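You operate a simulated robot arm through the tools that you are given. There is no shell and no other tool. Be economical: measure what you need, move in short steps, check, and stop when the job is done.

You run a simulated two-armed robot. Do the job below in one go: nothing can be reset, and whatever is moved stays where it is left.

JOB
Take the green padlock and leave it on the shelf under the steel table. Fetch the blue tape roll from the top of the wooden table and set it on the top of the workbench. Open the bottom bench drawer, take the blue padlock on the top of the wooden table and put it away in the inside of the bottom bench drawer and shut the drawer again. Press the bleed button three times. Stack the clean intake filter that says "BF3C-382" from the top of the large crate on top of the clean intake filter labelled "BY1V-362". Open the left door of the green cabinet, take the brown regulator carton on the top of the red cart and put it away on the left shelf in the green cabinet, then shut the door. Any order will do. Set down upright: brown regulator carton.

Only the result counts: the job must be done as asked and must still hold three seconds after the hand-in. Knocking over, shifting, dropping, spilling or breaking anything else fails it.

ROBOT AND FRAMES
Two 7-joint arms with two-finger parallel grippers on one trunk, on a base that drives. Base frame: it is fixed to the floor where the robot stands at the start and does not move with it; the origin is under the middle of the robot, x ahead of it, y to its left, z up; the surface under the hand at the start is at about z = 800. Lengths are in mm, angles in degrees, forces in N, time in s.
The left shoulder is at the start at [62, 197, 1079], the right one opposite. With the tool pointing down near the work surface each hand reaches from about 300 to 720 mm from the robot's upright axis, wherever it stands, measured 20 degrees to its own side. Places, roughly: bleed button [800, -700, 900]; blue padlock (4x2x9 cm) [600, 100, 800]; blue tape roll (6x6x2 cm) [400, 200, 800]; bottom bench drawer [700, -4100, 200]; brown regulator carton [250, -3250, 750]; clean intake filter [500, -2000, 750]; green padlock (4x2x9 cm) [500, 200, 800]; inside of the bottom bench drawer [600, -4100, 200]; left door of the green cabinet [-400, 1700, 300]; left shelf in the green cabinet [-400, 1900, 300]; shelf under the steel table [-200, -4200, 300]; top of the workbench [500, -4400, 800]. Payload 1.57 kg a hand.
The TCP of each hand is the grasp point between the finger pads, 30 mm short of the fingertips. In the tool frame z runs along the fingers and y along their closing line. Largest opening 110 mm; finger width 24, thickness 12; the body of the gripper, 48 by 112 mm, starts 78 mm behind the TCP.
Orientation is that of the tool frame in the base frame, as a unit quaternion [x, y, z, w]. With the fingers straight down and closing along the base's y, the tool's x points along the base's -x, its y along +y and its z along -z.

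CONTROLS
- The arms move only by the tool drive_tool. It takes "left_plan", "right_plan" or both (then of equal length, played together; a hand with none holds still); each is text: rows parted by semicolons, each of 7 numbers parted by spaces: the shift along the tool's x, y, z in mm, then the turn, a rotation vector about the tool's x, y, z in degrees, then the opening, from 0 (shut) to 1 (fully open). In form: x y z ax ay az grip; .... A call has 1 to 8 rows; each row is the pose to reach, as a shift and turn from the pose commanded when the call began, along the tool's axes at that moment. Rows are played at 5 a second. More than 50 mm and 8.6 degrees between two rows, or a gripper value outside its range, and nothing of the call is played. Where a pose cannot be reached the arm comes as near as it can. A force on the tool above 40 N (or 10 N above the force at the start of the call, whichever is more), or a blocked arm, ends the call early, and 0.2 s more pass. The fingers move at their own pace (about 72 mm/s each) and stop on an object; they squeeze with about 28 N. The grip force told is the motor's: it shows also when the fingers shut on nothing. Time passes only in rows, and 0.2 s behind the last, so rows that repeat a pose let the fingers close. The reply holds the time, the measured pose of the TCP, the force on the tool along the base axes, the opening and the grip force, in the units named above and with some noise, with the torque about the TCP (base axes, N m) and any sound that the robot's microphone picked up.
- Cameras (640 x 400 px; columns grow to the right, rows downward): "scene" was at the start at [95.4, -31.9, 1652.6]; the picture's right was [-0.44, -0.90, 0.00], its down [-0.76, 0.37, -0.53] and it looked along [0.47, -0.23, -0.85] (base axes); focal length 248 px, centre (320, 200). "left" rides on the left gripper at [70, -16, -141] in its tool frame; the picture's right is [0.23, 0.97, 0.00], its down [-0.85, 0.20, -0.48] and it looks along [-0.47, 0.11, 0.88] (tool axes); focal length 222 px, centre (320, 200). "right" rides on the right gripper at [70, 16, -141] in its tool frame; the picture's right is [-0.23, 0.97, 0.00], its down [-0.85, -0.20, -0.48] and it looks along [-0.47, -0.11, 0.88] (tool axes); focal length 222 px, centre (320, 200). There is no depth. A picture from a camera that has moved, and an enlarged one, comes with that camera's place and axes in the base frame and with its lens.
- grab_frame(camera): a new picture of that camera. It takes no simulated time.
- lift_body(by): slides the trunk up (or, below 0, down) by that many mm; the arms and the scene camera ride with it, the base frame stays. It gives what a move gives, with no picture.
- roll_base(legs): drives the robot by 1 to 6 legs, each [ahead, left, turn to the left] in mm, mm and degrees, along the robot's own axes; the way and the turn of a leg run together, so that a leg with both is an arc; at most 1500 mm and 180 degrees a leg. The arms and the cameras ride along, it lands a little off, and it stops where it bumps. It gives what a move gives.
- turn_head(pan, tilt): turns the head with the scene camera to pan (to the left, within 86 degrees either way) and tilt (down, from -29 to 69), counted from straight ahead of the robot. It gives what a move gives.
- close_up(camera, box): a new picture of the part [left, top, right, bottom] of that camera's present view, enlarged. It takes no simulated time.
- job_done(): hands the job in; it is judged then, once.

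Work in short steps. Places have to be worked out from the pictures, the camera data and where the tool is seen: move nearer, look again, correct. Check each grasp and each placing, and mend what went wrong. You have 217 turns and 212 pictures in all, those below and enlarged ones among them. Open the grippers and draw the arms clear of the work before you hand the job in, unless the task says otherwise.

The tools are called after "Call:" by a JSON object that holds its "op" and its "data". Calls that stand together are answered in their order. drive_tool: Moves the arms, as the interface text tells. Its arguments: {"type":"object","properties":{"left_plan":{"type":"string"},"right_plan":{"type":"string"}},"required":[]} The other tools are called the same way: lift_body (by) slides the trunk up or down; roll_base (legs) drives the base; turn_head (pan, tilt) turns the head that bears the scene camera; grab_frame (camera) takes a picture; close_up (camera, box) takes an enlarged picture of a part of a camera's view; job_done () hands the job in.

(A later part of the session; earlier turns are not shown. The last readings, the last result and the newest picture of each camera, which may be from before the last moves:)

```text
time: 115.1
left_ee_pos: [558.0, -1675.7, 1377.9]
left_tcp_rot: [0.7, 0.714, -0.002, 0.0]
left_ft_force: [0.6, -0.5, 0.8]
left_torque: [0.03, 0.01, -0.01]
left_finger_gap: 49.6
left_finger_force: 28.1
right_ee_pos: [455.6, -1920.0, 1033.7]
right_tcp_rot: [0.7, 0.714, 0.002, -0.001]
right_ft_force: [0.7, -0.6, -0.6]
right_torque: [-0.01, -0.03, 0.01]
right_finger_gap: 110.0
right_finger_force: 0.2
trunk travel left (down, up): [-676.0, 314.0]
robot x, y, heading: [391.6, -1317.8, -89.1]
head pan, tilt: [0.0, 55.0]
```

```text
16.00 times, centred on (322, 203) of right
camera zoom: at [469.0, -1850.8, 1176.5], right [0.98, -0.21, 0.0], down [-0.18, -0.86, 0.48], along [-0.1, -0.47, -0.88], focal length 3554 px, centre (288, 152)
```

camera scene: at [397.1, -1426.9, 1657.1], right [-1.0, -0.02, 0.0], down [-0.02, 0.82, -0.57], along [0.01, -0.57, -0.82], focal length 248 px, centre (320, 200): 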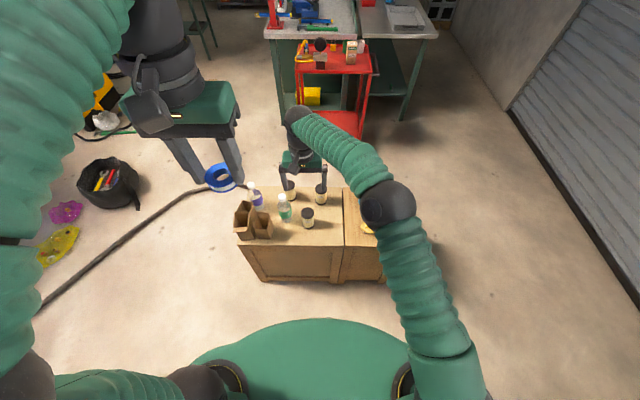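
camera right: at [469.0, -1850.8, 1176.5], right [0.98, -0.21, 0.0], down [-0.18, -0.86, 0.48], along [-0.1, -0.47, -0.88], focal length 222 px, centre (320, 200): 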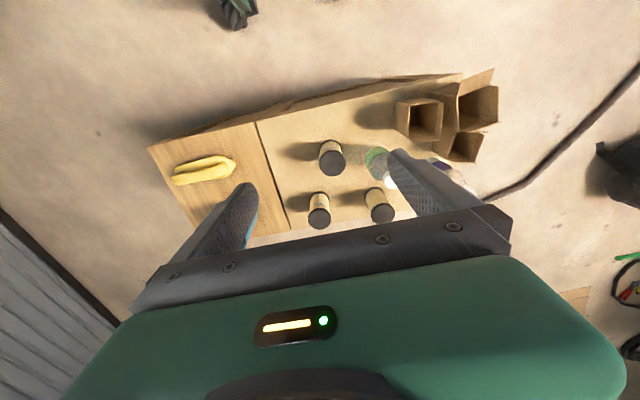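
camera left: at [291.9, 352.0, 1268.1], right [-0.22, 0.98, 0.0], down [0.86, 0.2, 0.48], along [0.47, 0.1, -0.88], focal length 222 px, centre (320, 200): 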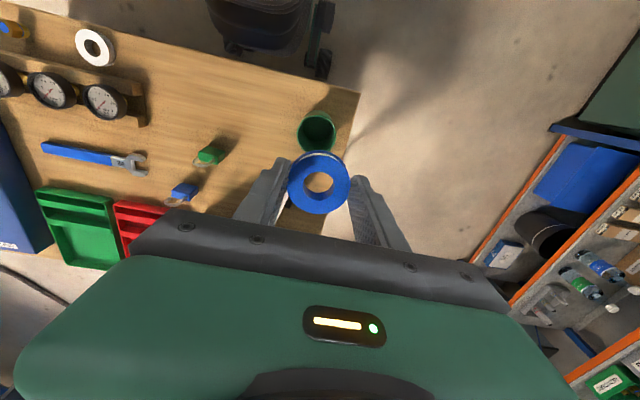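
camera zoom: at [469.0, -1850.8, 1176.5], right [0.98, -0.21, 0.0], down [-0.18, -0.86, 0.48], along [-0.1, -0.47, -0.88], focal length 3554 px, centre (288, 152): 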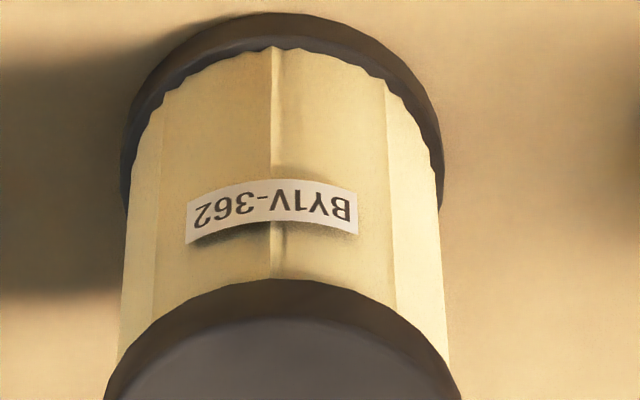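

Jar B is BY1V-362 and jar A is BV8C-374, so jar C should be BF3C-382, with its label facing away. I'll drive 170 nearer and look from above.

Call:
{"op": "roll_base", "data": {"legs": [[170, 0, 0]]}}

Call:
{"op": "drive_tool", "data": {"right_plan": "0 30 0 0 0 0 1; 0 60 10 0 0 0 1"}}

Call:
{"op": "grab_frame", "data": {"camera": "right"}}

Call:
{"op": "grab_frame", "data": {"camera": "scene"}}

```text
time: 116.5
left_ee_pos: [560.3, -1839.5, 1380.0]
left_tcp_rot: [0.701, 0.713, -0.005, 0.002]
left_ft_force: [0.4, 0.6, -0.1]
left_torque: [-0.01, 0.0, -0.03]
left_finger_gap: 50.0
left_finger_force: 27.9
right_ee_pos: [456.4, -2086.2, 1036.5]
right_tcp_rot: [0.701, 0.713, 0.0, 0.003]
right_ft_force: [1.1, -0.4, 0.1]
right_torque: [0.0, -0.04, 0.0]
right_finger_gap: 109.8
right_finger_force: 0.1
trunk travel left (down, up): [-676.0, 314.0]
robot x, y, heading: [393.6, -1485.9, -88.9]
head pan, tilt: [0.0, 55.0]
```

```text
time: 117.1
left_ee_pos: [564.1, -1840.3, 1379.7]
left_tcp_rot: [0.701, 0.713, -0.004, 0.001]
left_ft_force: [0.4, -0.1, -0.2]
left_torque: [0.04, 0.06, 0.01]
left_finger_gap: 49.5
left_finger_force: 28.6
right_ee_pos: [518.6, -2084.1, 1026.2]
right_tcp_rot: [0.701, 0.713, -0.001, 0.001]
right_ft_force: [1.1, -1.1, -0.6]
right_torque: [-0.02, 0.01, -0.01]
right_finger_gap: 109.8
right_finger_force: 0.1
right hand out of reach, approached as far as the arm can: row 2
trunk travel left (down, up): [-676.0, 314.0]
robot x, y, heading: [399.7, -1489.0, -89.0]
head pan, tilt: [0.0, 55.0]
```

```text
151 pictures are left
camera right: at [533.1, -2013.5, 1168.7], right [0.98, -0.21, 0.0], down [-0.18, -0.86, 0.48], along [-0.1, -0.47, -0.88], focal length 222 px, centre (320, 200)
```

right: 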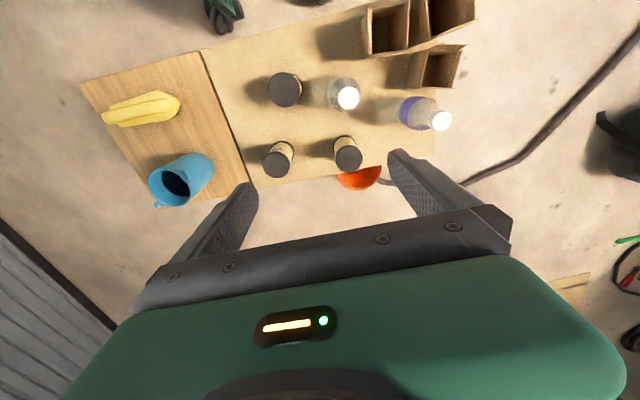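

```text
150 pictures are left
camera scene: at [404.4, -1592.7, 1657.5], right [-1.0, -0.02, 0.0], down [-0.02, 0.82, -0.57], along [0.01, -0.57, -0.82], focal length 248 px, centre (320, 200)
```

scene: 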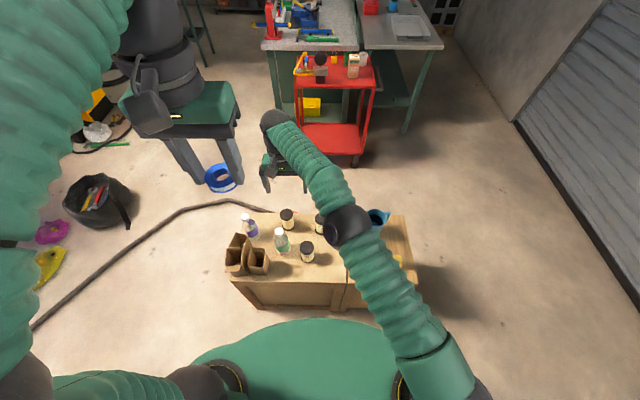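

Triangulating from the two views: C's lid is at [560, -2171, 710], B's at [410, -2150, 712], and the green bottle's cap at [566, -2046, 795]. I'll shift the base and lower the trunk a little for comfortable reach.

Call:
{"op": "roll_base", "data": {"legs": [[70, 60, 0]]}}

Call:
{"op": "lift_body", "data": {"by": -120}}

Call:
{"op": "grab_frame", "data": {"camera": "right"}}

```text
time: 118.2
left_ee_pos: [592.7, -1907.8, 1382.4]
left_tcp_rot: [0.702, 0.712, 0.003, 0.008]
left_ft_force: [-0.6, -0.2, 0.2]
left_torque: [0.03, -0.07, -0.03]
left_finger_gap: 49.6
left_finger_force: 28.1
right_ee_pos: [554.0, -2151.6, 1029.8]
right_tcp_rot: [0.701, 0.713, 0.006, 0.01]
right_ft_force: [-2.1, -1.3, 1.0]
right_torque: [0.0, -0.17, -0.03]
right_finger_gap: 109.6
right_finger_force: 0.0
trunk travel left (down, up): [-676.0, 314.0]
robot x, y, heading: [454.4, -1556.0, -88.8]
head pan, tilt: [0.0, 55.0]
```

```text
time: 119.8
left_ee_pos: [608.7, -1909.6, 1259.9]
left_tcp_rot: [0.703, 0.711, -0.001, 0.004]
left_ft_force: [-0.1, -0.2, 0.1]
left_torque: [0.03, -0.03, -0.01]
left_finger_gap: 49.4
left_finger_force: 28.6
right_ee_pos: [566.2, -2156.1, 907.5]
right_tcp_rot: [0.702, 0.712, 0.002, 0.004]
right_ft_force: [-0.2, -0.2, -0.2]
right_torque: [-0.02, -0.06, -0.02]
right_finger_gap: 110.2
right_finger_force: 0.1
trunk travel left (down, up): [-556.0, 434.0]
robot x, y, heading: [454.7, -1555.6, -88.9]
head pan, tilt: [0.0, 55.0]
```

```text
149 pictures are left
camera right: at [579.6, -2085.2, 1050.6], right [0.98, -0.21, 0.01], down [-0.19, -0.86, 0.48], along [-0.09, -0.47, -0.88], focal length 222 px, centre (320, 200)
```

right: 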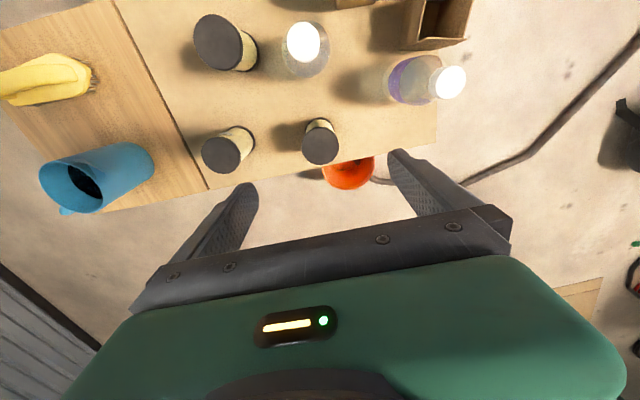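

C is 17 mm further on. I'll align and descend around it in steps.

Call:
{"op": "drive_tool", "data": {"right_plan": "-17 -4 40 0 0 0 1; -17 -4 85 0 0 0 1; -17 -4 130 0 0 0 1"}}

Call:
{"op": "grab_frame", "data": {"camera": "right"}}

```text
time: 120.5
left_ee_pos: [612.6, -1909.6, 1259.3]
left_tcp_rot: [0.702, 0.712, -0.002, 0.003]
left_ft_force: [0.5, -0.3, -0.7]
left_torque: [0.04, 0.01, -0.01]
left_finger_gap: 49.8
left_finger_force: 27.8
right_ee_pos: [560.6, -2165.1, 777.3]
right_tcp_rot: [0.702, 0.712, 0.001, 0.004]
right_ft_force: [-0.5, -0.2, -0.2]
right_torque: [0.02, -0.05, -0.01]
right_finger_gap: 110.0
right_finger_force: 0.0
right hand out of reach, approached as far as the arm can: row 1, 2, 3
trunk travel left (down, up): [-556.0, 434.0]
robot x, y, heading: [455.5, -1552.1, -88.8]
head pan, tilt: [0.0, 55.0]
```

```text
148 pictures are left
camera right: at [574.0, -2094.5, 919.2], right [0.98, -0.21, 0.01], down [-0.19, -0.86, 0.48], along [-0.1, -0.47, -0.88], focal length 222 px, centre (320, 200)
```

right: 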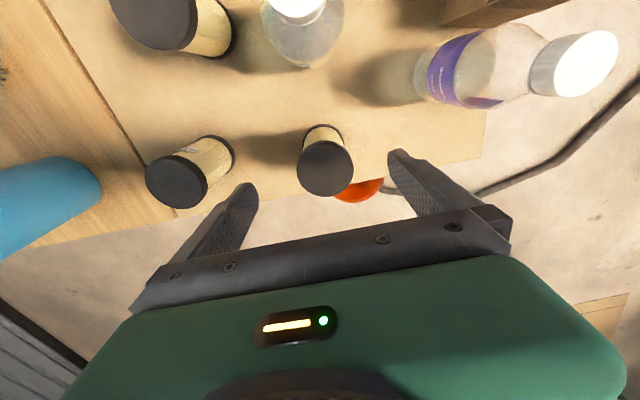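

This is at the edge of the arm's reach. I'll raise the hand, shift the robot 140 to the left (+x), and bring the hand back over C.

Call:
{"op": "drive_tool", "data": {"right_plan": "10 -30 -45 0 0 0 1; 20 -70 -90 0 0 0 1; 20 -110 -110 0 0 0 1; 20 -150 -110 0 0 0 1"}}

Call:
{"op": "roll_base", "data": {"legs": [[0, 140, 0]]}}

Call:
{"op": "grab_frame", "data": {"camera": "right"}}

```text
refused: row 1 steps farther than a row can; nothing moved
```

```text
time: 121.9
left_ee_pos: [746.5, -1906.3, 1259.6]
left_tcp_rot: [0.702, 0.712, 0.0, 0.004]
left_ft_force: [-0.3, 0.7, -1.2]
left_torque: [-0.01, -0.03, -0.01]
left_finger_gap: 49.6
left_finger_force: 27.8
right_ee_pos: [696.7, -2160.5, 778.0]
right_tcp_rot: [0.701, 0.713, 0.003, 0.005]
right_ft_force: [-0.3, 0.0, 1.2]
right_torque: [0.01, -0.04, -0.04]
right_finger_gap: 109.9
right_finger_force: 0.0
trunk travel left (down, up): [-556.0, 434.0]
robot x, y, heading: [593.3, -1555.1, -89.1]
head pan, tilt: [0.0, 55.0]
```

```text
147 pictures are left
camera right: at [710.4, -2090.7, 920.2], right [0.98, -0.21, 0.01], down [-0.19, -0.86, 0.48], along [-0.09, -0.47, -0.88], focal length 222 px, centre (320, 200)
```

right: 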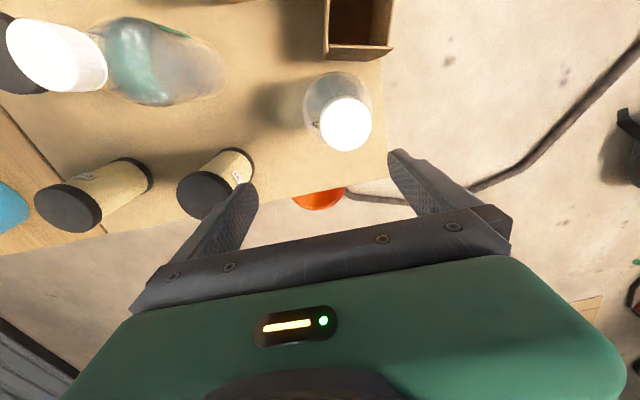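

I must not batch dependent moves. Luckily nothing was touched. C's label is now visible, so I'll read it.

Call:
{"op": "close_up", "data": {"camera": "right", "box": [224, 163, 256, 193]}}

Call:
{"op": "drive_tool", "data": {"right_plan": "0 0 -40 0 0 0 1; 0 0 -80 0 0 0 1; -6 -45 -90 0 0 0 1; -12 -90 -90 0 0 0 1; -12 -132 -90 0 0 0 1"}}

```text
13.33 times, centred on (240, 178) of right
camera zoom: at [710.4, -2090.7, 920.2], right [0.98, -0.21, 0.01], down [-0.19, -0.86, 0.48], along [-0.09, -0.47, -0.88], focal length 2962 px, centre (1387, 493)
```

zoom: 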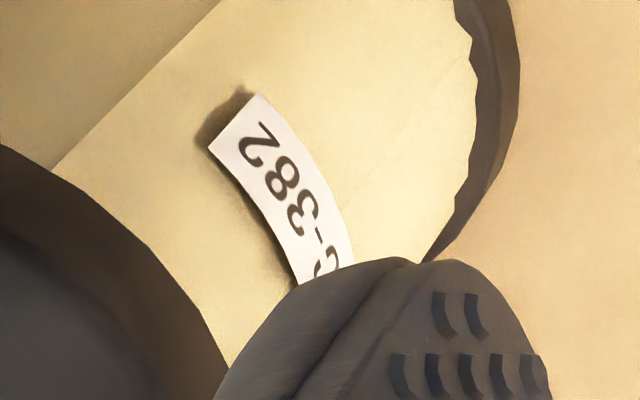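

```text
time: 123.1
left_ee_pos: [756.1, -1903.3, 1260.2]
left_tcp_rot: [0.702, 0.712, -0.004, 0.003]
left_ft_force: [-0.1, 0.1, 0.4]
left_torque: [0.0, -0.02, 0.0]
left_finger_gap: 49.7
left_finger_force: 27.8
right_ee_pos: [570.3, -2174.8, 866.8]
right_tcp_rot: [0.701, 0.713, 0.0, 0.003]
right_ft_force: [-0.5, 0.0, 1.1]
right_torque: [-0.03, 0.01, 0.04]
right_finger_gap: 109.9
right_finger_force: 0.0
trunk travel left (down, up): [-556.0, 434.0]
robot x, y, heading: [595.1, -1552.6, -88.9]
head pan, tilt: [0.0, 55.0]
```

C's label ends in "C-382", which confirms it. Now I'll check alignment above it.

Call:
{"op": "grab_frame", "data": {"camera": "right"}}

```text
145 pictures are left
camera right: at [584.4, -2103.6, 1009.3], right [0.98, -0.21, 0.0], down [-0.19, -0.86, 0.48], along [-0.1, -0.47, -0.88], focal length 222 px, centre (320, 200)
```

right: 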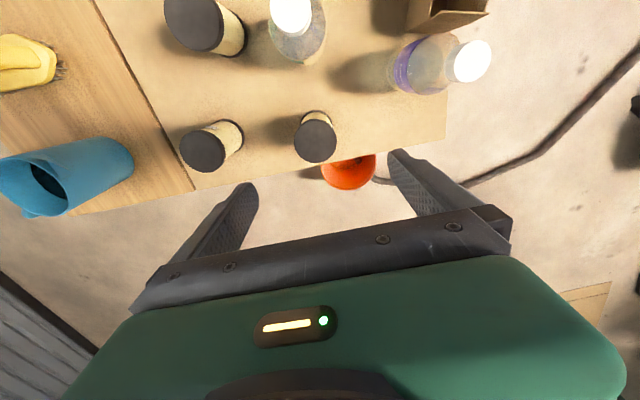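

Aligned: C is at [563, -2173]. I'll descend with small corrections and grip.

Call:
{"op": "drive_tool", "data": {"right_plan": "2 -7 40 0 0 0 1; 2 -7 80 0 0 0 1; 2 -7 120 0 0 0 1; 2 -7 145 0 0 0 1; 2 -7 163 0 0 0 1; 2 -7 163 0 0 0 0; 2 -7 163 0 0 0 0; 2 -7 163 0 0 0 0"}}

Call:
{"op": "grab_frame", "data": {"camera": "right"}}

```text
time: 124.9
left_ee_pos: [755.9, -1905.0, 1260.3]
left_tcp_rot: [0.703, 0.712, -0.004, 0.002]
left_ft_force: [0.0, -0.3, -1.5]
left_torque: [-0.02, -0.01, 0.03]
left_finger_gap: 49.6
left_finger_force: 27.9
right_ee_pos: [564.9, -2172.9, 704.7]
right_tcp_rot: [0.702, 0.713, -0.002, 0.003]
right_ft_force: [-2.1, -0.7, 1.4]
right_torque: [-0.02, 0.08, -0.01]
right_finger_gap: 58.6
right_finger_force: 27.8
trunk travel left (down, up): [-556.0, 434.0]
robot x, y, heading: [591.7, -1553.0, -89.1]
head pan, tilt: [0.0, 55.0]
```

```text
144 pictures are left
camera right: at [579.1, -2102.6, 846.4], right [0.98, -0.21, 0.0], down [-0.19, -0.86, 0.48], along [-0.1, -0.47, -0.88], focal length 222 px, centre (320, 200)
```

right: 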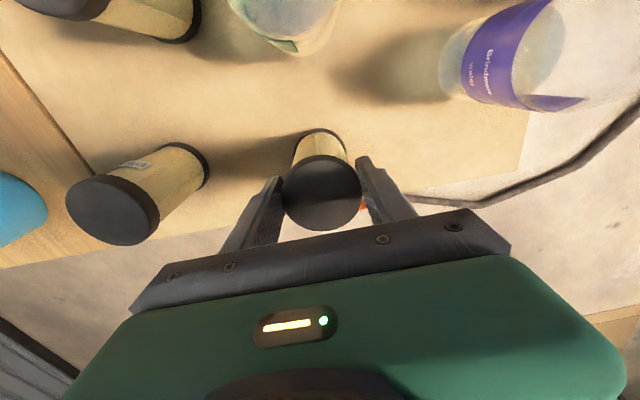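

Gripped and centred. I'll lift straight up, then move over B.

Call:
{"op": "drive_tool", "data": {"right_plan": "0 0 -40 0 0 0 0; 0 0 -80 0 0 0 0; 0 0 -125 0 0 0 0; 0 0 -165 0 0 0 0; 7 -45 -165 0 0 0 0; 14 -90 -165 0 0 0 0; 20 -130 -165 0 0 0 0; 20 -150 -165 0 0 0 0"}}

Call:
{"op": "grab_frame", "data": {"camera": "right"}}

Call:
{"op": "close_up", "data": {"camera": "scene", "box": [280, 180, 440, 280]}}

```text
time: 126.7
left_ee_pos: [755.3, -1906.0, 1260.6]
left_tcp_rot: [0.702, 0.712, -0.003, 0.003]
left_ft_force: [-0.8, -0.2, 0.8]
left_torque: [0.0, -0.01, -0.02]
left_finger_gap: 49.6
left_finger_force: 27.8
right_ee_pos: [413.7, -2154.0, 867.9]
right_tcp_rot: [0.702, 0.712, 0.001, 0.002]
right_ft_force: [0.1, -0.5, -1.6]
right_torque: [0.0, -0.04, 0.0]
right_finger_gap: 58.3
right_finger_force: 27.9
trunk travel left (down, up): [-556.0, 434.0]
robot x, y, heading: [596.0, -1553.0, -89.0]
head pan, tilt: [0.0, 55.0]
```

```text
143 pictures are left
camera right: at [427.7, -2083.9, 1010.5], right [0.98, -0.21, 0.0], down [-0.19, -0.86, 0.48], along [-0.1, -0.47, -0.88], focal length 222 px, centre (320, 200)
```

right: 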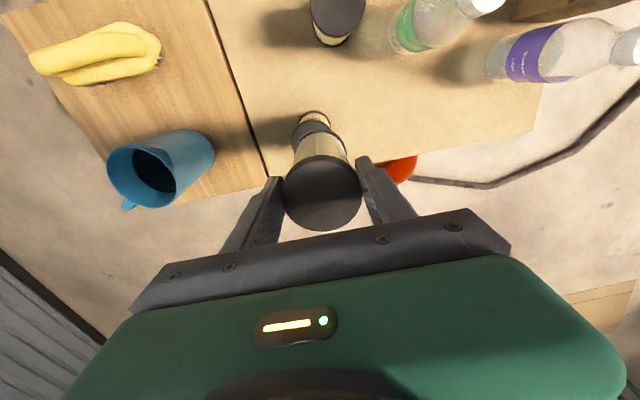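

```text
4.00 times, centred on (360, 230) of scene
camera zoom: at [595.5, -1660.0, 1537.3], right [-1.0, -0.02, 0.0], down [-0.02, 0.82, -0.57], along [0.01, -0.57, -0.82], focal length 992 px, centre (160, 80)
```

zoom: 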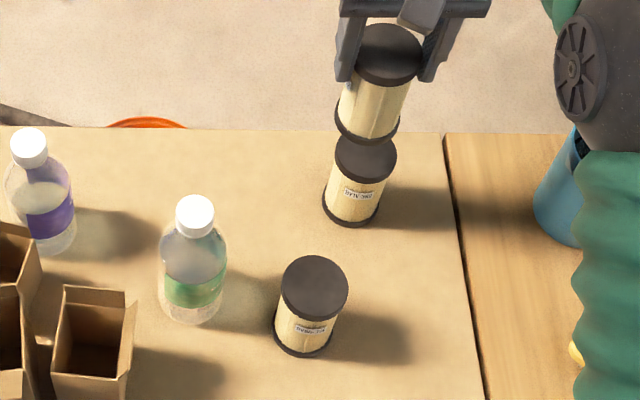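

I'll zoom in to check the sideways alignment.

Call:
{"op": "close_up", "data": {"camera": "right", "box": [270, 95, 380, 235]}}

Call:
{"op": "close_up", "data": {"camera": "scene", "box": [355, 180, 395, 240]}}

```text
2.86 times, centred on (325, 165) of right
camera zoom: at [427.7, -2083.9, 1010.5], right [0.98, -0.21, 0.0], down [-0.19, -0.86, 0.48], along [-0.1, -0.47, -0.88], focal length 635 px, centre (306, 300)
```

zoom: 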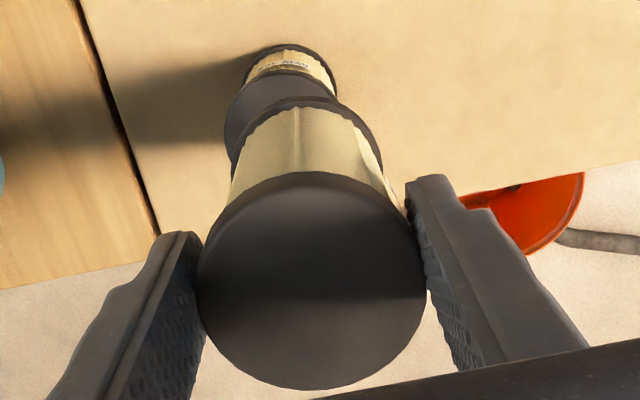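

```text
6.67 times, centred on (375, 210) of scene
camera zoom: at [595.5, -1660.0, 1537.3], right [-1.0, -0.02, 0.0], down [-0.02, 0.82, -0.57], along [0.01, -0.57, -0.82], focal length 1653 px, centre (-47, 133)
```

zoom: 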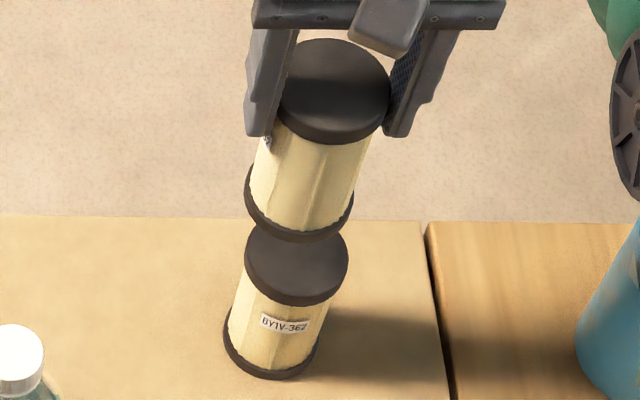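

B is actually about 9 mm further to -x, at [404.5, -2150]. I'll correct and descend towards contact.

Call:
{"op": "drive_tool", "data": {"right_plan": "3 -9 0 0 0 0 0; 3 -9 15 0 0 0 0; 3 -9 30 0 0 0 0; 3 -9 30 0 0 0 0"}}

Call:
{"op": "close_up", "data": {"camera": "scene", "box": [355, 180, 395, 240]}}

Call:
{"op": "close_up", "data": {"camera": "right", "box": [270, 95, 380, 235]}}

```text
time: 127.7
left_ee_pos: [755.9, -1904.3, 1260.2]
left_tcp_rot: [0.702, 0.712, -0.004, 0.002]
left_ft_force: [-0.2, 0.4, 0.5]
left_torque: [0.01, 0.02, -0.02]
left_finger_gap: 49.6
left_finger_force: 28.3
right_ee_pos: [405.1, -2150.9, 838.3]
right_tcp_rot: [0.701, 0.713, -0.001, 0.004]
right_ft_force: [-0.7, 0.6, -1.9]
right_torque: [0.03, 0.0, 0.01]
right_finger_gap: 58.4
right_finger_force: 27.7
trunk travel left (down, up): [-556.0, 434.0]
robot x, y, heading: [591.3, -1555.7, -89.0]
head pan, tilt: [0.0, 55.0]
```

```text
6.67 times, centred on (375, 210) of scene
camera zoom: at [596.1, -1659.2, 1537.3], right [-1.0, -0.02, 0.0], down [-0.02, 0.82, -0.57], along [0.01, -0.57, -0.82], focal length 1653 px, centre (-47, 133)
```

zoom: 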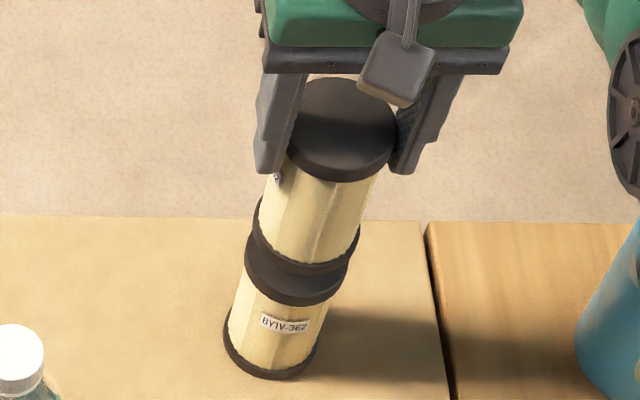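

```text
2.86 times, centred on (325, 165) of right
camera zoom: at [418.8, -2080.5, 981.3], right [0.98, -0.21, 0.0], down [-0.19, -0.86, 0.48], along [-0.1, -0.47, -0.88], focal length 635 px, centre (306, 300)
```

zoom: 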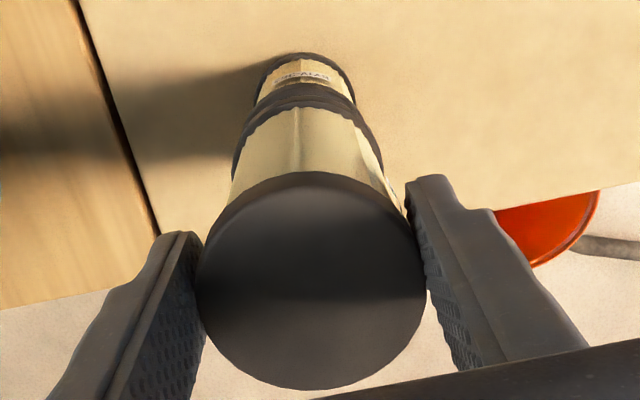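

Aligned. I'll lower gently until contact.

Call:
{"op": "drive_tool", "data": {"right_plan": "0 0 4 0 0 0 0; 0 0 8 0 0 0 0; 0 0 12 0 0 0 0; 0 0 15 0 0 0 0"}}

Call:
{"op": "close_up", "data": {"camera": "scene", "box": [355, 180, 395, 240]}}

```text
time: 128.7
left_ee_pos: [756.1, -1904.9, 1259.6]
left_tcp_rot: [0.702, 0.712, -0.004, 0.002]
left_ft_force: [-1.0, 0.3, 0.3]
left_torque: [0.01, 0.0, 0.01]
left_finger_gap: 49.7
left_finger_force: 27.7
right_ee_pos: [403.8, -2151.3, 825.2]
right_tcp_rot: [0.702, 0.712, -0.001, 0.002]
right_ft_force: [-0.3, -0.3, -1.7]
right_torque: [0.02, 0.01, 0.01]
right_finger_gap: 58.2
right_finger_force: 28.4
trunk travel left (down, up): [-556.0, 434.0]
robot x, y, heading: [594.6, -1551.2, -88.6]
head pan, tilt: [0.0, 55.0]
```

```text
6.67 times, centred on (375, 210) of scene
camera zoom: at [596.0, -1659.8, 1537.3], right [-1.0, -0.02, 0.0], down [-0.02, 0.82, -0.57], along [0.01, -0.57, -0.82], focal length 1653 px, centre (-47, 133)
```

zoom: 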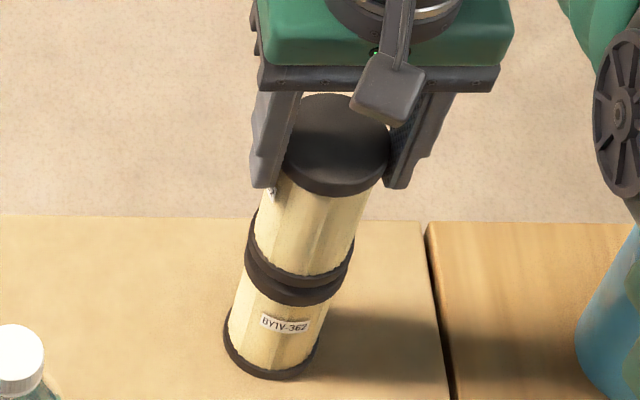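

Call:
{"op": "drive_tool", "data": {"right_plan": "0 0 3 0 0 0 0; 0 0 6 0 0 0 0; 0 0 9 0 0 0 0; 0 0 12 0 0 0 0"}}

Call:
{"op": "close_up", "data": {"camera": "scene", "box": [355, 180, 395, 240]}}

```text
time: 129.7
left_ee_pos: [756.9, -1905.6, 1259.8]
left_tcp_rot: [0.702, 0.712, -0.004, 0.002]
left_ft_force: [-1.5, -0.2, -0.4]
left_torque: [0.01, 0.0, -0.01]
left_finger_gap: 49.6
left_finger_force: 28.3
right_ee_pos: [404.4, -2152.0, 811.2]
right_tcp_rot: [0.702, 0.712, -0.001, 0.003]
right_ft_force: [0.9, 0.1, -0.7]
right_torque: [0.01, 0.0, -0.02]
right_finger_gap: 58.4
right_finger_force: 28.0
trunk travel left (down, up): [-556.0, 434.0]
robot x, y, heading: [592.8, -1552.9, -89.0]
head pan, tilt: [0.0, 55.0]
```

```text
6.67 times, centred on (375, 210) of scene
camera zoom: at [596.1, -1659.5, 1537.3], right [-1.0, -0.02, 0.0], down [-0.02, 0.82, -0.57], along [0.01, -0.57, -0.82], focal length 1653 px, centre (-47, 133)
```

zoom: 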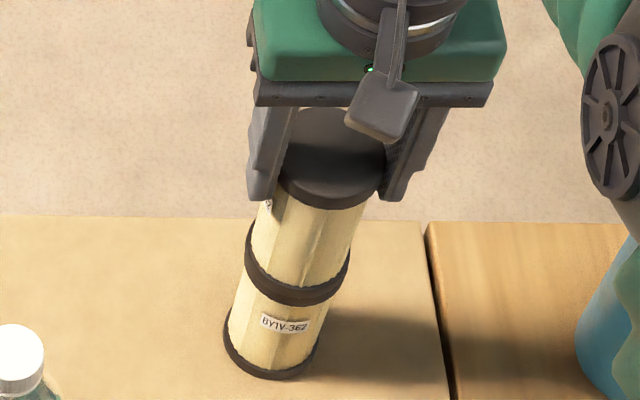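

Call:
{"op": "drive_tool", "data": {"right_plan": "0 0 2 0 0 0 0; 0 0 4 0 0 0 0; 0 0 6 0 0 0 0"}}

```text
time: 130.5
left_ee_pos: [758.3, -1900.8, 1261.3]
left_tcp_rot: [0.702, 0.712, -0.005, 0.003]
left_ft_force: [1.0, 0.1, 0.0]
left_torque: [-0.02, 0.04, 0.02]
left_finger_gap: 49.7
left_finger_force: 28.3
right_ee_pos: [404.0, -2150.6, 811.5]
right_tcp_rot: [0.701, 0.713, -0.006, 0.006]
right_ft_force: [-3.4, 0.6, 33.5]
right_torque: [0.03, 0.34, -0.11]
right_finger_gap: 58.4
right_finger_force: 27.6
trunk travel left (down, up): [-556.0, 434.0]
robot x, y, heading: [590.4, -1549.1, -89.0]
head pan, tilt: [0.0, 55.0]
```

Contact. I'll relieve the force and open.

Call:
{"op": "drive_tool", "data": {"right_plan": "0 0 -4 0 0 0 0; 0 0 -5 0 0 0 0; 0 0 -5 0 0 0 0.7; 0 0 -5 0 0 0 0.9; 0 0 -5 0 0 0 1"}}

Call:
{"op": "close_up", "data": {"camera": "scene", "box": [355, 180, 395, 240]}}

```text
time: 131.7
left_ee_pos: [756.5, -1904.2, 1258.4]
left_tcp_rot: [0.702, 0.712, -0.003, 0.003]
left_ft_force: [0.7, -0.3, -0.3]
left_torque: [0.02, -0.01, -0.02]
left_finger_gap: 49.3
left_finger_force: 28.1
right_ee_pos: [405.3, -2151.5, 810.0]
right_tcp_rot: [0.701, 0.713, 0.0, 0.002]
right_ft_force: [-0.1, -0.6, 0.3]
right_torque: [0.01, 0.0, 0.0]
right_finger_gap: 110.0
right_finger_force: 0.0
trunk travel left (down, up): [-556.0, 434.0]
robot x, y, heading: [593.7, -1550.5, -88.8]
head pan, tilt: [0.0, 55.0]
```

```text
6.67 times, centred on (375, 210) of scene
camera zoom: at [596.3, -1660.2, 1537.2], right [-1.0, -0.02, 0.0], down [-0.02, 0.82, -0.57], along [0.01, -0.57, -0.82], focal length 1653 px, centre (-47, 133)
```

zoom: 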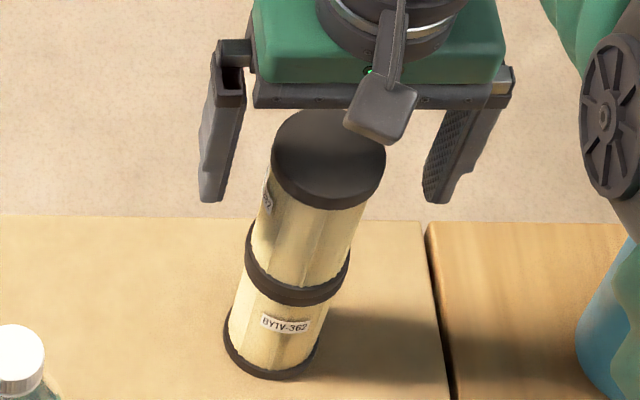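

The stack stands aligned. I'll lift the hand straight up.

Call:
{"op": "drive_tool", "data": {"right_plan": "0 0 -45 0 0 0 1; 0 0 -90 0 0 0 1; 0 0 -135 0 0 0 1; 0 0 -180 0 0 0 1; 0 0 -215 0 0 0 1"}}

Call:
{"op": "close_up", "data": {"camera": "scene", "box": [270, 160, 430, 260]}}

```text
time: 132.9
left_ee_pos: [757.0, -1905.3, 1260.0]
left_tcp_rot: [0.702, 0.712, -0.004, 0.002]
left_ft_force: [-0.9, -0.1, -1.1]
left_torque: [-0.01, 0.01, 0.0]
left_finger_gap: 49.9
left_finger_force: 27.7
right_ee_pos: [403.9, -2149.9, 1025.8]
right_tcp_rot: [0.701, 0.713, 0.0, 0.003]
right_ft_force: [0.3, -0.6, 0.1]
right_torque: [0.04, -0.01, 0.0]
right_finger_gap: 109.9
right_finger_force: 0.2
trunk travel left (down, up): [-556.0, 434.0]
robot x, y, heading: [591.7, -1551.0, -88.7]
head pan, tilt: [0.0, 55.0]
```

```text
4.00 times, centred on (350, 210) of scene
camera zoom: at [596.3, -1658.9, 1537.3], right [-1.0, -0.02, 0.0], down [-0.02, 0.82, -0.57], along [0.01, -0.57, -0.82], focal length 992 px, centre (200, 160)
```

zoom: 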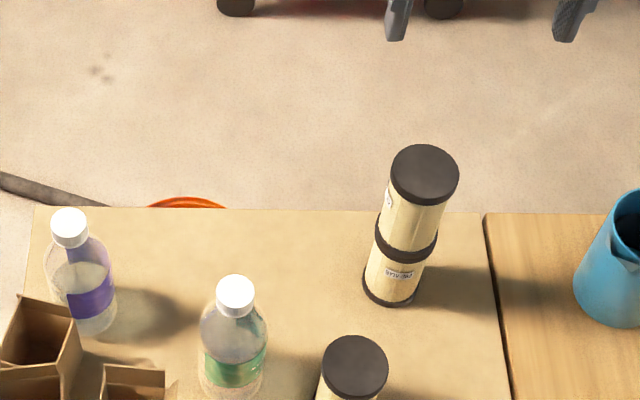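

The stack is done. I'll raise the trunk, back away, and head around the +x side towards the bench.

Call:
{"op": "lift_body", "data": {"by": 120}}

Call:
{"op": "roll_base", "data": {"legs": [[-230, 0, 0], [0, 900, -1.2]]}}

Call:
{"op": "turn_head", "data": {"pan": -15, "tilt": 38}}

Call:
{"op": "grab_frame", "data": {"camera": "scene"}}

```text
time: 134.4
left_ee_pos: [756.5, -1905.6, 1378.3]
left_tcp_rot: [0.703, 0.712, -0.003, 0.003]
left_ft_force: [0.3, 0.6, -0.8]
left_torque: [-0.01, 0.0, -0.01]
left_finger_gap: 49.5
left_finger_force: 28.0
right_ee_pos: [402.3, -2149.9, 1145.2]
right_tcp_rot: [0.701, 0.713, 0.0, 0.002]
right_ft_force: [-0.5, 0.6, 0.9]
right_torque: [0.01, 0.01, 0.01]
right_finger_gap: 109.6
right_finger_force: 0.1
trunk travel left (down, up): [-676.0, 314.0]
robot x, y, heading: [597.2, -1555.3, -88.7]
head pan, tilt: [0.0, 55.0]
```

```text
time: 140.5
left_ee_pos: [1649.9, -1664.9, 1378.8]
left_tcp_rot: [0.707, 0.707, -0.004, 0.004]
left_ft_force: [0.2, 0.8, -0.1]
left_torque: [-0.02, -0.04, 0.05]
left_finger_gap: 49.7
left_finger_force: 27.9
right_ee_pos: [1293.6, -1905.3, 1145.0]
right_tcp_rot: [0.706, 0.708, 0.0, 0.003]
right_ft_force: [-0.4, -0.5, 0.6]
right_torque: [0.04, -0.03, -0.03]
right_finger_gap: 109.8
right_finger_force: 0.0
trunk travel left (down, up): [-676.0, 314.0]
robot x, y, heading: [1493.4, -1311.8, -89.6]
head pan, tilt: [0.0, 55.0]
```

```text
time: 141.3
left_ee_pos: [1651.6, -1663.2, 1379.7]
left_tcp_rot: [0.707, 0.707, -0.004, 0.003]
left_ft_force: [-1.0, 0.2, 0.1]
left_torque: [-0.02, 0.0, 0.0]
left_finger_gap: 49.7
left_finger_force: 27.8
right_ee_pos: [1295.9, -1903.6, 1146.5]
right_tcp_rot: [0.707, 0.708, 0.0, 0.003]
right_ft_force: [0.7, -0.8, 0.5]
right_torque: [0.0, -0.01, 0.01]
right_finger_gap: 109.8
right_finger_force: 0.0
trunk travel left (down, up): [-676.0, 314.0]
robot x, y, heading: [1495.8, -1312.8, -89.4]
head pan, tilt: [-15.0, 38.0]
```

```text
133 pictures are left
camera scene: at [1473.1, -1428.9, 1680.9], right [-0.97, 0.25, 0.0], down [0.16, 0.6, -0.79], along [-0.2, -0.76, -0.62], focal length 248 px, centre (320, 200)
```

scene: 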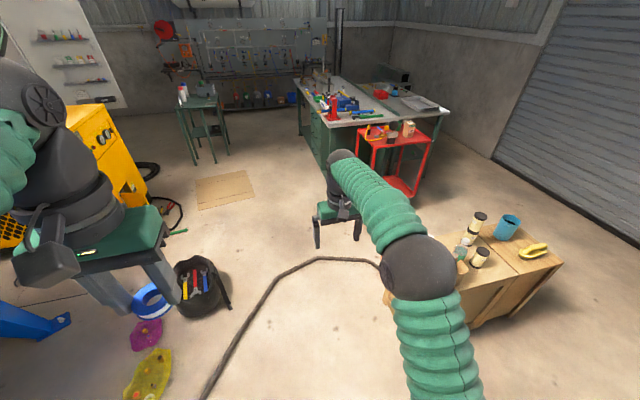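

Call:
{"op": "close_up", "data": {"camera": "scene", "box": [270, 60, 450, 200]}}

```text
2.86 times, centred on (360, 130) of scene
camera zoom: at [1473.1, -1428.9, 1680.9], right [-0.97, 0.25, 0.0], down [0.16, 0.6, -0.79], along [-0.2, -0.76, -0.62], focal length 708 px, centre (206, 400)
```

zoom: 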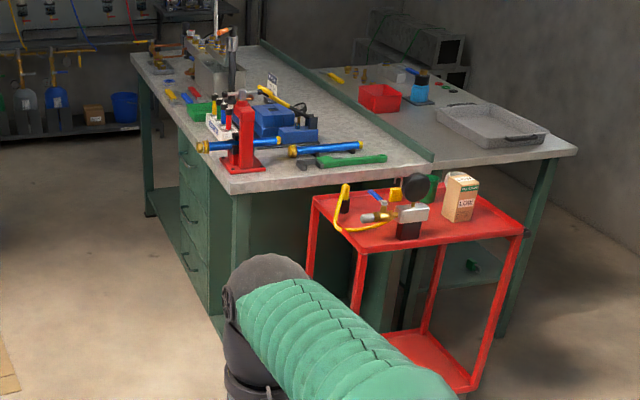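

The bench top is at z≈820 with its near corner at [862, -3512], and the drawers face +x. I'll pull the right hand in, then drive across the hose.

Call:
{"op": "drive_tool", "data": {"right_plan": "40 0 0 0 0 0 1; 80 0 0 0 0 0 1; 120 0 0 0 0 0 1; 160 0 0 0 0 0 1; 200 0 0 0 0 0 1"}}

Call:
{"op": "roll_base", "data": {"legs": [[1300, -100, 0]]}}

```text
time: 142.5
left_ee_pos: [1654.1, -1660.2, 1380.3]
left_tcp_rot: [0.708, 0.707, -0.005, 0.003]
left_ft_force: [0.6, 0.3, -0.9]
left_torque: [-0.01, -0.01, -0.01]
left_finger_gap: 49.9
left_finger_force: 27.5
right_ee_pos: [1297.4, -1700.3, 1146.4]
right_tcp_rot: [0.706, 0.708, -0.002, 0.003]
right_ft_force: [0.4, -0.1, 0.5]
right_torque: [-0.03, 0.0, -0.03]
right_finger_gap: 110.0
right_finger_force: 0.0
trunk travel left (down, up): [-676.0, 314.0]
robot x, y, heading: [1498.7, -1311.8, -89.9]
head pan, tilt: [-15.0, 38.0]
```

```text
time: 149.1
left_ee_pos: [1564.2, -2978.9, 1379.5]
left_tcp_rot: [0.707, 0.707, -0.005, 0.003]
left_ft_force: [0.2, 0.0, -0.1]
left_torque: [0.0, -0.03, -0.01]
left_finger_gap: 49.5
left_finger_force: 28.0
right_ee_pos: [1206.9, -3019.4, 1145.6]
right_tcp_rot: [0.706, 0.708, -0.001, 0.002]
right_ft_force: [-0.1, -0.4, 0.2]
right_torque: [0.0, 0.02, 0.01]
right_finger_gap: 110.3
right_finger_force: 0.1
trunk travel left (down, up): [-676.0, 314.0]
robot x, y, heading: [1408.1, -2629.0, -89.7]
head pan, tilt: [-15.0, 38.0]
```

The hose didn't block it. I'll go on, turn to face the bench, and strafe alongside.

Call:
{"op": "roll_base", "data": {"legs": [[350, 0, 0], [0, 0, -90.3], [0, 750, 0]]}}

Call:
{"op": "turn_head", "data": {"pan": 0, "tilt": 50}}

Call:
{"op": "grab_frame", "data": {"camera": "scene"}}

Call:
{"op": "grab_frame", "data": {"camera": "left"}}

```text
time: 158.8
left_ee_pos: [1069.1, -3877.9, 1380.7]
left_tcp_rot: [1.0, 0.008, -0.005, -0.001]
left_ft_force: [0.4, -0.5, -0.3]
left_torque: [-0.03, 0.01, 0.02]
left_finger_gap: 49.6
left_finger_force: 28.2
right_ee_pos: [1023.5, -3523.9, 1144.8]
right_tcp_rot: [1.0, 0.008, -0.003, 0.003]
right_ft_force: [-0.3, 0.3, 0.6]
right_torque: [-0.01, 0.01, 0.02]
right_finger_gap: 110.0
right_finger_force: 0.1
trunk travel left (down, up): [-676.0, 314.0]
robot x, y, heading: [1415.4, -3717.3, -178.5]
head pan, tilt: [-15.0, 38.0]
```

```text
time: 159.6
left_ee_pos: [1071.0, -3880.8, 1379.9]
left_tcp_rot: [1.0, 0.007, -0.005, -0.001]
left_ft_force: [0.2, -0.5, -0.3]
left_torque: [-0.02, 0.01, -0.02]
left_finger_gap: 49.6
left_finger_force: 28.4
right_ee_pos: [1024.7, -3523.9, 1145.7]
right_tcp_rot: [1.0, 0.008, -0.003, 0.001]
right_ft_force: [-0.2, 0.4, -0.7]
right_torque: [0.01, 0.01, 0.01]
right_finger_gap: 110.2
right_finger_force: 0.0
trunk travel left (down, up): [-676.0, 314.0]
robot x, y, heading: [1417.4, -3721.3, -178.7]
head pan, tilt: [0.0, 50.0]
```

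```text
131 pictures are left
camera scene: at [1310.8, -3719.7, 1663.9], right [-0.02, 1.0, 0.0], down [0.77, 0.02, -0.64], along [-0.64, -0.01, -0.77], focal length 248 px, centre (320, 200)
```

scene: 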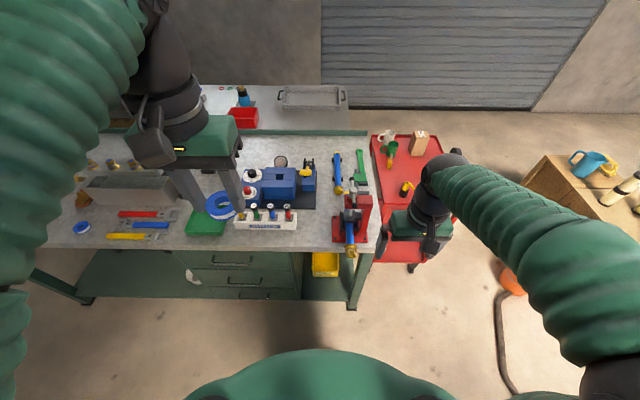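

```text
130 pictures are left
camera left: at [1140.0, -3864.0, 1521.2], right [0.24, -0.97, 0.0], down [-0.85, -0.21, 0.49], along [-0.47, -0.11, -0.87], focal length 222 px, centre (320, 200)
```

left: 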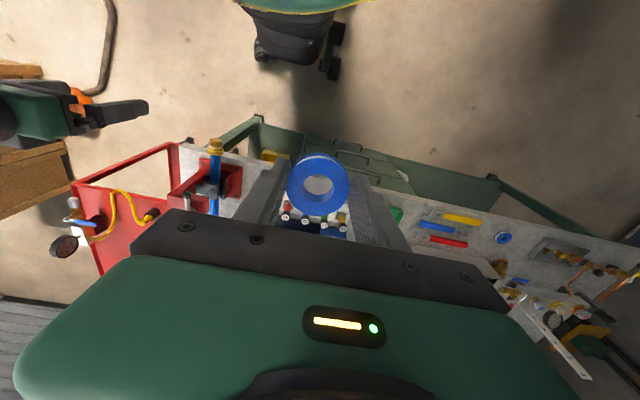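

The cabinet drawers and bench are in front. I'll zoom for a free spot on the bench top and the drawer details.

Call:
{"op": "close_up", "data": {"camera": "scene", "box": [50, 140, 250, 310]}}

Call:
{"op": "close_up", "data": {"camera": "scene", "box": [160, 230, 370, 320]}}

```text
2.35 times, centred on (150, 225) of scene
camera zoom: at [1310.8, -3719.7, 1663.9], right [-0.02, 1.0, 0.0], down [0.77, 0.02, -0.64], along [-0.64, -0.01, -0.77], focal length 583 px, centre (720, 141)
```

zoom: 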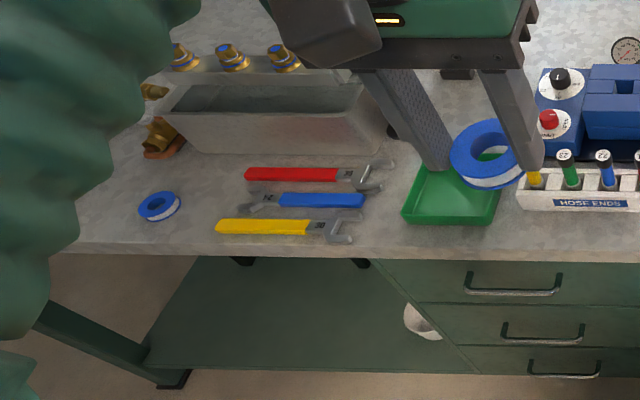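

```text
3.05 times, centred on (265, 275) of scene
camera zoom: at [1310.8, -3719.7, 1663.9], right [-0.02, 1.0, 0.0], down [0.77, 0.02, -0.64], along [-0.64, -0.01, -0.77], focal length 756 px, centre (488, -29)
```

zoom: 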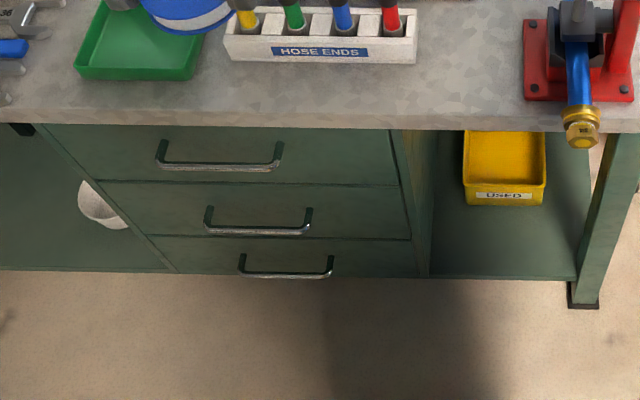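

A free spot is at [775, -3760] between the hose-ends box and the red clamp. The left hand moves above it.

Call:
{"op": "drive_tool", "data": {"left_plan": "-37 -15 25 0 0 0 0; -74 -30 50 0 0 0 0; -111 -45 75 0 0 0 0; -148 -60 100 0 0 0 0; -185 -75 125 0 0 0 0; -222 -90 150 0 0 0 0; -259 -105 175 0 0 0 0; -296 -120 200 0 0 0 0"}}

Call:
{"op": "grab_frame", "data": {"camera": "scene"}}

Call:
{"op": "grab_frame", "data": {"camera": "left"}}

```text
time: 161.4
left_ee_pos: [799.3, -3773.9, 1175.7]
left_tcp_rot: [1.0, 0.008, -0.005, -0.001]
left_ft_force: [0.3, 0.3, 0.4]
left_torque: [0.0, 0.01, 0.02]
left_finger_gap: 49.6
left_finger_force: 28.7
left hand out of reach, approached as far as the arm can: row 7, 8
right_ee_pos: [1024.9, -3524.9, 1146.2]
right_tcp_rot: [1.0, 0.009, -0.004, 0.002]
right_ft_force: [0.6, -0.2, 0.0]
right_torque: [-0.02, 0.02, 0.01]
right_finger_gap: 109.6
right_finger_force: 0.0
trunk travel left (down, up): [-676.0, 314.0]
robot x, y, heading: [1418.0, -3717.9, -178.5]
head pan, tilt: [0.0, 50.0]
```

```text
127 pictures are left
camera scene: at [1308.8, -3719.8, 1663.8], right [-0.02, 1.0, 0.0], down [0.77, 0.02, -0.64], along [-0.64, -0.01, -0.77], focal length 248 px, centre (320, 200)
```

scene: 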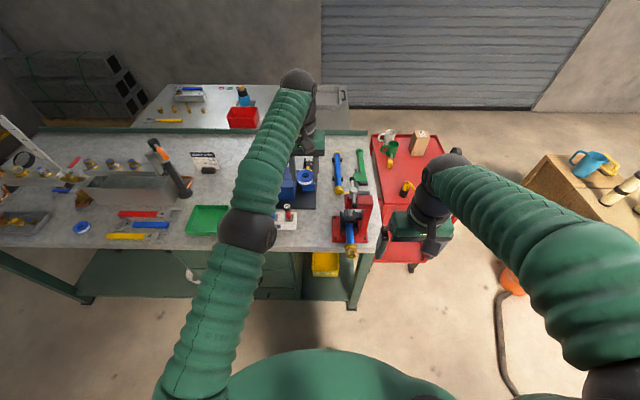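

```text
126 pictures are left
camera left: at [869.4, -3757.3, 1316.3], right [0.24, -0.97, 0.0], down [-0.85, -0.21, 0.49], along [-0.47, -0.11, -0.87], focal length 222 px, centre (320, 200)
```

left: 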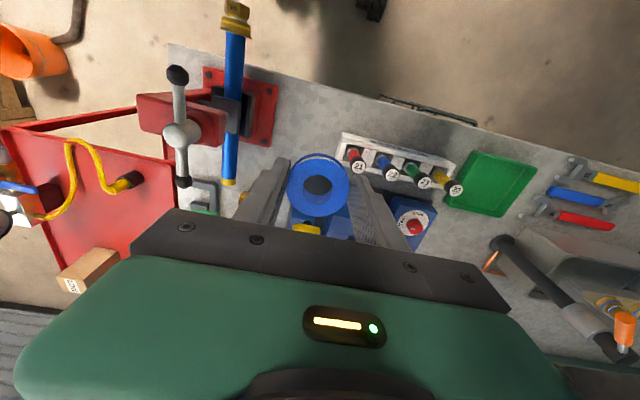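

The spot is clear. I'll descend to about z 950 and re-measure.

Call:
{"op": "drive_tool", "data": {"left_plan": "0 0 46 0 0 0 0; 0 0 92 0 0 0 0; 0 0 138 0 0 0 0; 0 0 184 0 0 0 0; 0 0 225 0 0 0 0; 0 0 225 0 0 0 0"}}

Call:
{"op": "grab_frame", "data": {"camera": "left"}}

```text
time: 162.8
left_ee_pos: [799.0, -3773.6, 948.7]
left_tcp_rot: [1.0, 0.008, -0.005, -0.001]
left_ft_force: [0.4, -0.3, 0.9]
left_torque: [-0.01, 0.0, 0.01]
left_finger_gap: 49.6
left_finger_force: 28.5
right_ee_pos: [1024.8, -3525.8, 1145.6]
right_tcp_rot: [1.0, 0.009, -0.003, 0.001]
right_ft_force: [0.0, 0.1, 0.0]
right_torque: [0.02, 0.01, -0.01]
right_finger_gap: 110.1
right_finger_force: 0.2
trunk travel left (down, up): [-676.0, 314.0]
robot x, y, heading: [1423.6, -3722.4, -178.7]
head pan, tilt: [0.0, 50.0]
```

```text
125 pictures are left
camera left: at [869.7, -3757.6, 1089.8], right [0.24, -0.97, 0.0], down [-0.85, -0.21, 0.49], along [-0.47, -0.11, -0.87], focal length 222 px, centre (320, 200)
```

left: 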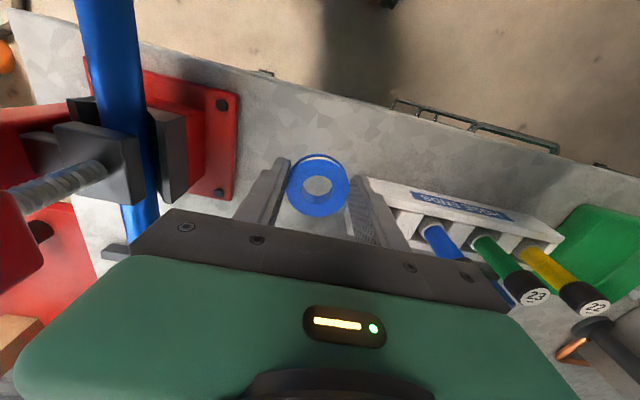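

I'll shift 14 mm away from the hose-ends box and lower to the surface.

Call:
{"op": "drive_tool", "data": {"left_plan": "-10 -14 0 0 0 0 0; -15 -14 40 0 0 0 0; -15 -14 75 0 0 0 0; -15 -14 84 0 0 0 0; -15 -14 88 0 0 0 0; -15 -14 92 0 0 0 0"}}

```text
time: 163.7
left_ee_pos: [778.9, -3760.3, 880.0]
left_tcp_rot: [1.0, 0.009, -0.017, -0.001]
left_ft_force: [11.5, -0.7, 32.4]
left_torque: [-1.01, -0.9, 0.38]
left_finger_gap: 49.6
left_finger_force: 28.2
right_ee_pos: [1028.4, -3525.9, 1147.1]
right_tcp_rot: [1.0, 0.009, -0.005, 0.001]
right_ft_force: [-0.4, -0.6, -0.4]
right_torque: [-0.01, -0.03, -0.04]
right_finger_gap: 109.8
right_finger_force: 0.1
trunk travel left (down, up): [-676.0, 314.0]
robot x, y, heading: [1417.7, -3716.1, -178.7]
head pan, tilt: [0.0, 50.0]
stopped in row 4 (left hand): the force on the tool passed its limit at 46 N (the readings are from after the stop); the commanded pose is now the measured one
```

I made contact at z 880, earlier than expected. I'll lift slightly and look.

Call:
{"op": "drive_tool", "data": {"left_plan": "0 0 -8 0 0 0 0; 0 0 -12 0 0 0 0"}}

Call:
{"op": "grab_frame", "data": {"camera": "left"}}

Call:
{"op": "close_up", "data": {"camera": "scene", "box": [230, 120, 390, 270]}}

```text
time: 164.3
left_ee_pos: [777.8, -3760.2, 887.0]
left_tcp_rot: [1.0, 0.008, -0.014, -0.001]
left_ft_force: [0.8, 0.0, -0.1]
left_torque: [0.01, 0.01, -0.01]
left_finger_gap: 49.7
left_finger_force: 28.3
right_ee_pos: [1024.3, -3526.5, 1145.9]
right_tcp_rot: [1.0, 0.009, -0.005, 0.002]
right_ft_force: [-0.2, 0.6, -0.9]
right_torque: [0.02, 0.0, 0.0]
right_finger_gap: 110.3
right_finger_force: 0.0
trunk travel left (down, up): [-676.0, 314.0]
robot x, y, heading: [1421.5, -3716.3, -178.7]
head pan, tilt: [0.0, 50.0]
```

```text
124 pictures are left
camera left: at [850.2, -3743.8, 1027.2], right [0.24, -0.97, -0.01], down [-0.84, -0.21, 0.5], along [-0.49, -0.11, -0.86], focal length 222 px, centre (320, 200)
```

left: 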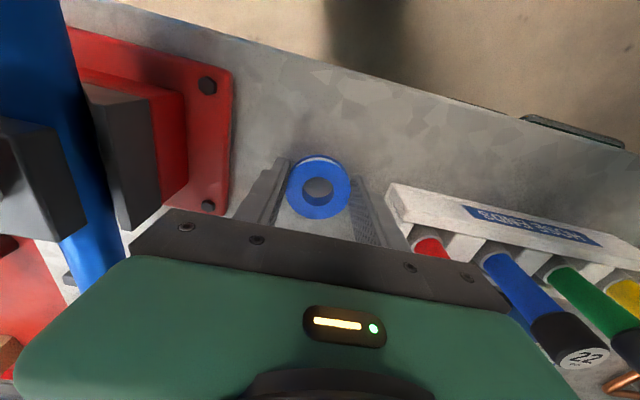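

```text
2.67 times, centred on (310, 195) of scene
camera zoom: at [1308.7, -3720.7, 1663.7], right [-0.02, 1.0, 0.0], down [0.77, 0.02, -0.64], along [-0.64, -0.01, -0.77], focal length 661 px, centre (347, 213)
```

zoom: 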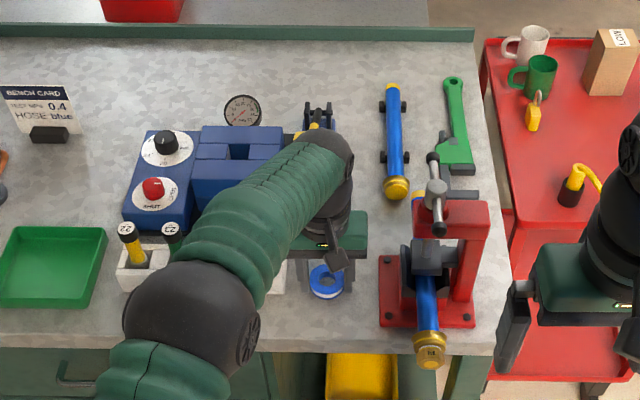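

The bench top seems to be nearer z 842, so the tape itself touched. I'll level the slight tilt, lower to light contact and release.

Call:
{"op": "drive_tool", "data": {"left_plan": "4 0 2 0 -1.5 0 0; 4 0 4 0 -1.5 0 0; 4 0 7 0 -1.5 0 0"}}

```text
time: 165.1
left_ee_pos: [781.4, -3760.2, 880.2]
left_tcp_rot: [1.0, 0.008, -0.028, -0.002]
left_ft_force: [0.3, 0.2, 1.6]
left_torque: [-0.03, -0.07, 0.0]
left_finger_gap: 49.6
left_finger_force: 27.9
right_ee_pos: [1025.9, -3525.4, 1144.9]
right_tcp_rot: [1.0, 0.009, -0.003, 0.002]
right_ft_force: [-0.3, -0.1, -0.3]
right_torque: [-0.01, 0.03, 0.0]
right_finger_gap: 109.9
right_finger_force: 0.1
trunk travel left (down, up): [-676.0, 314.0]
robot x, y, heading: [1419.0, -3719.6, -178.7]
head pan, tilt: [0.0, 50.0]
```

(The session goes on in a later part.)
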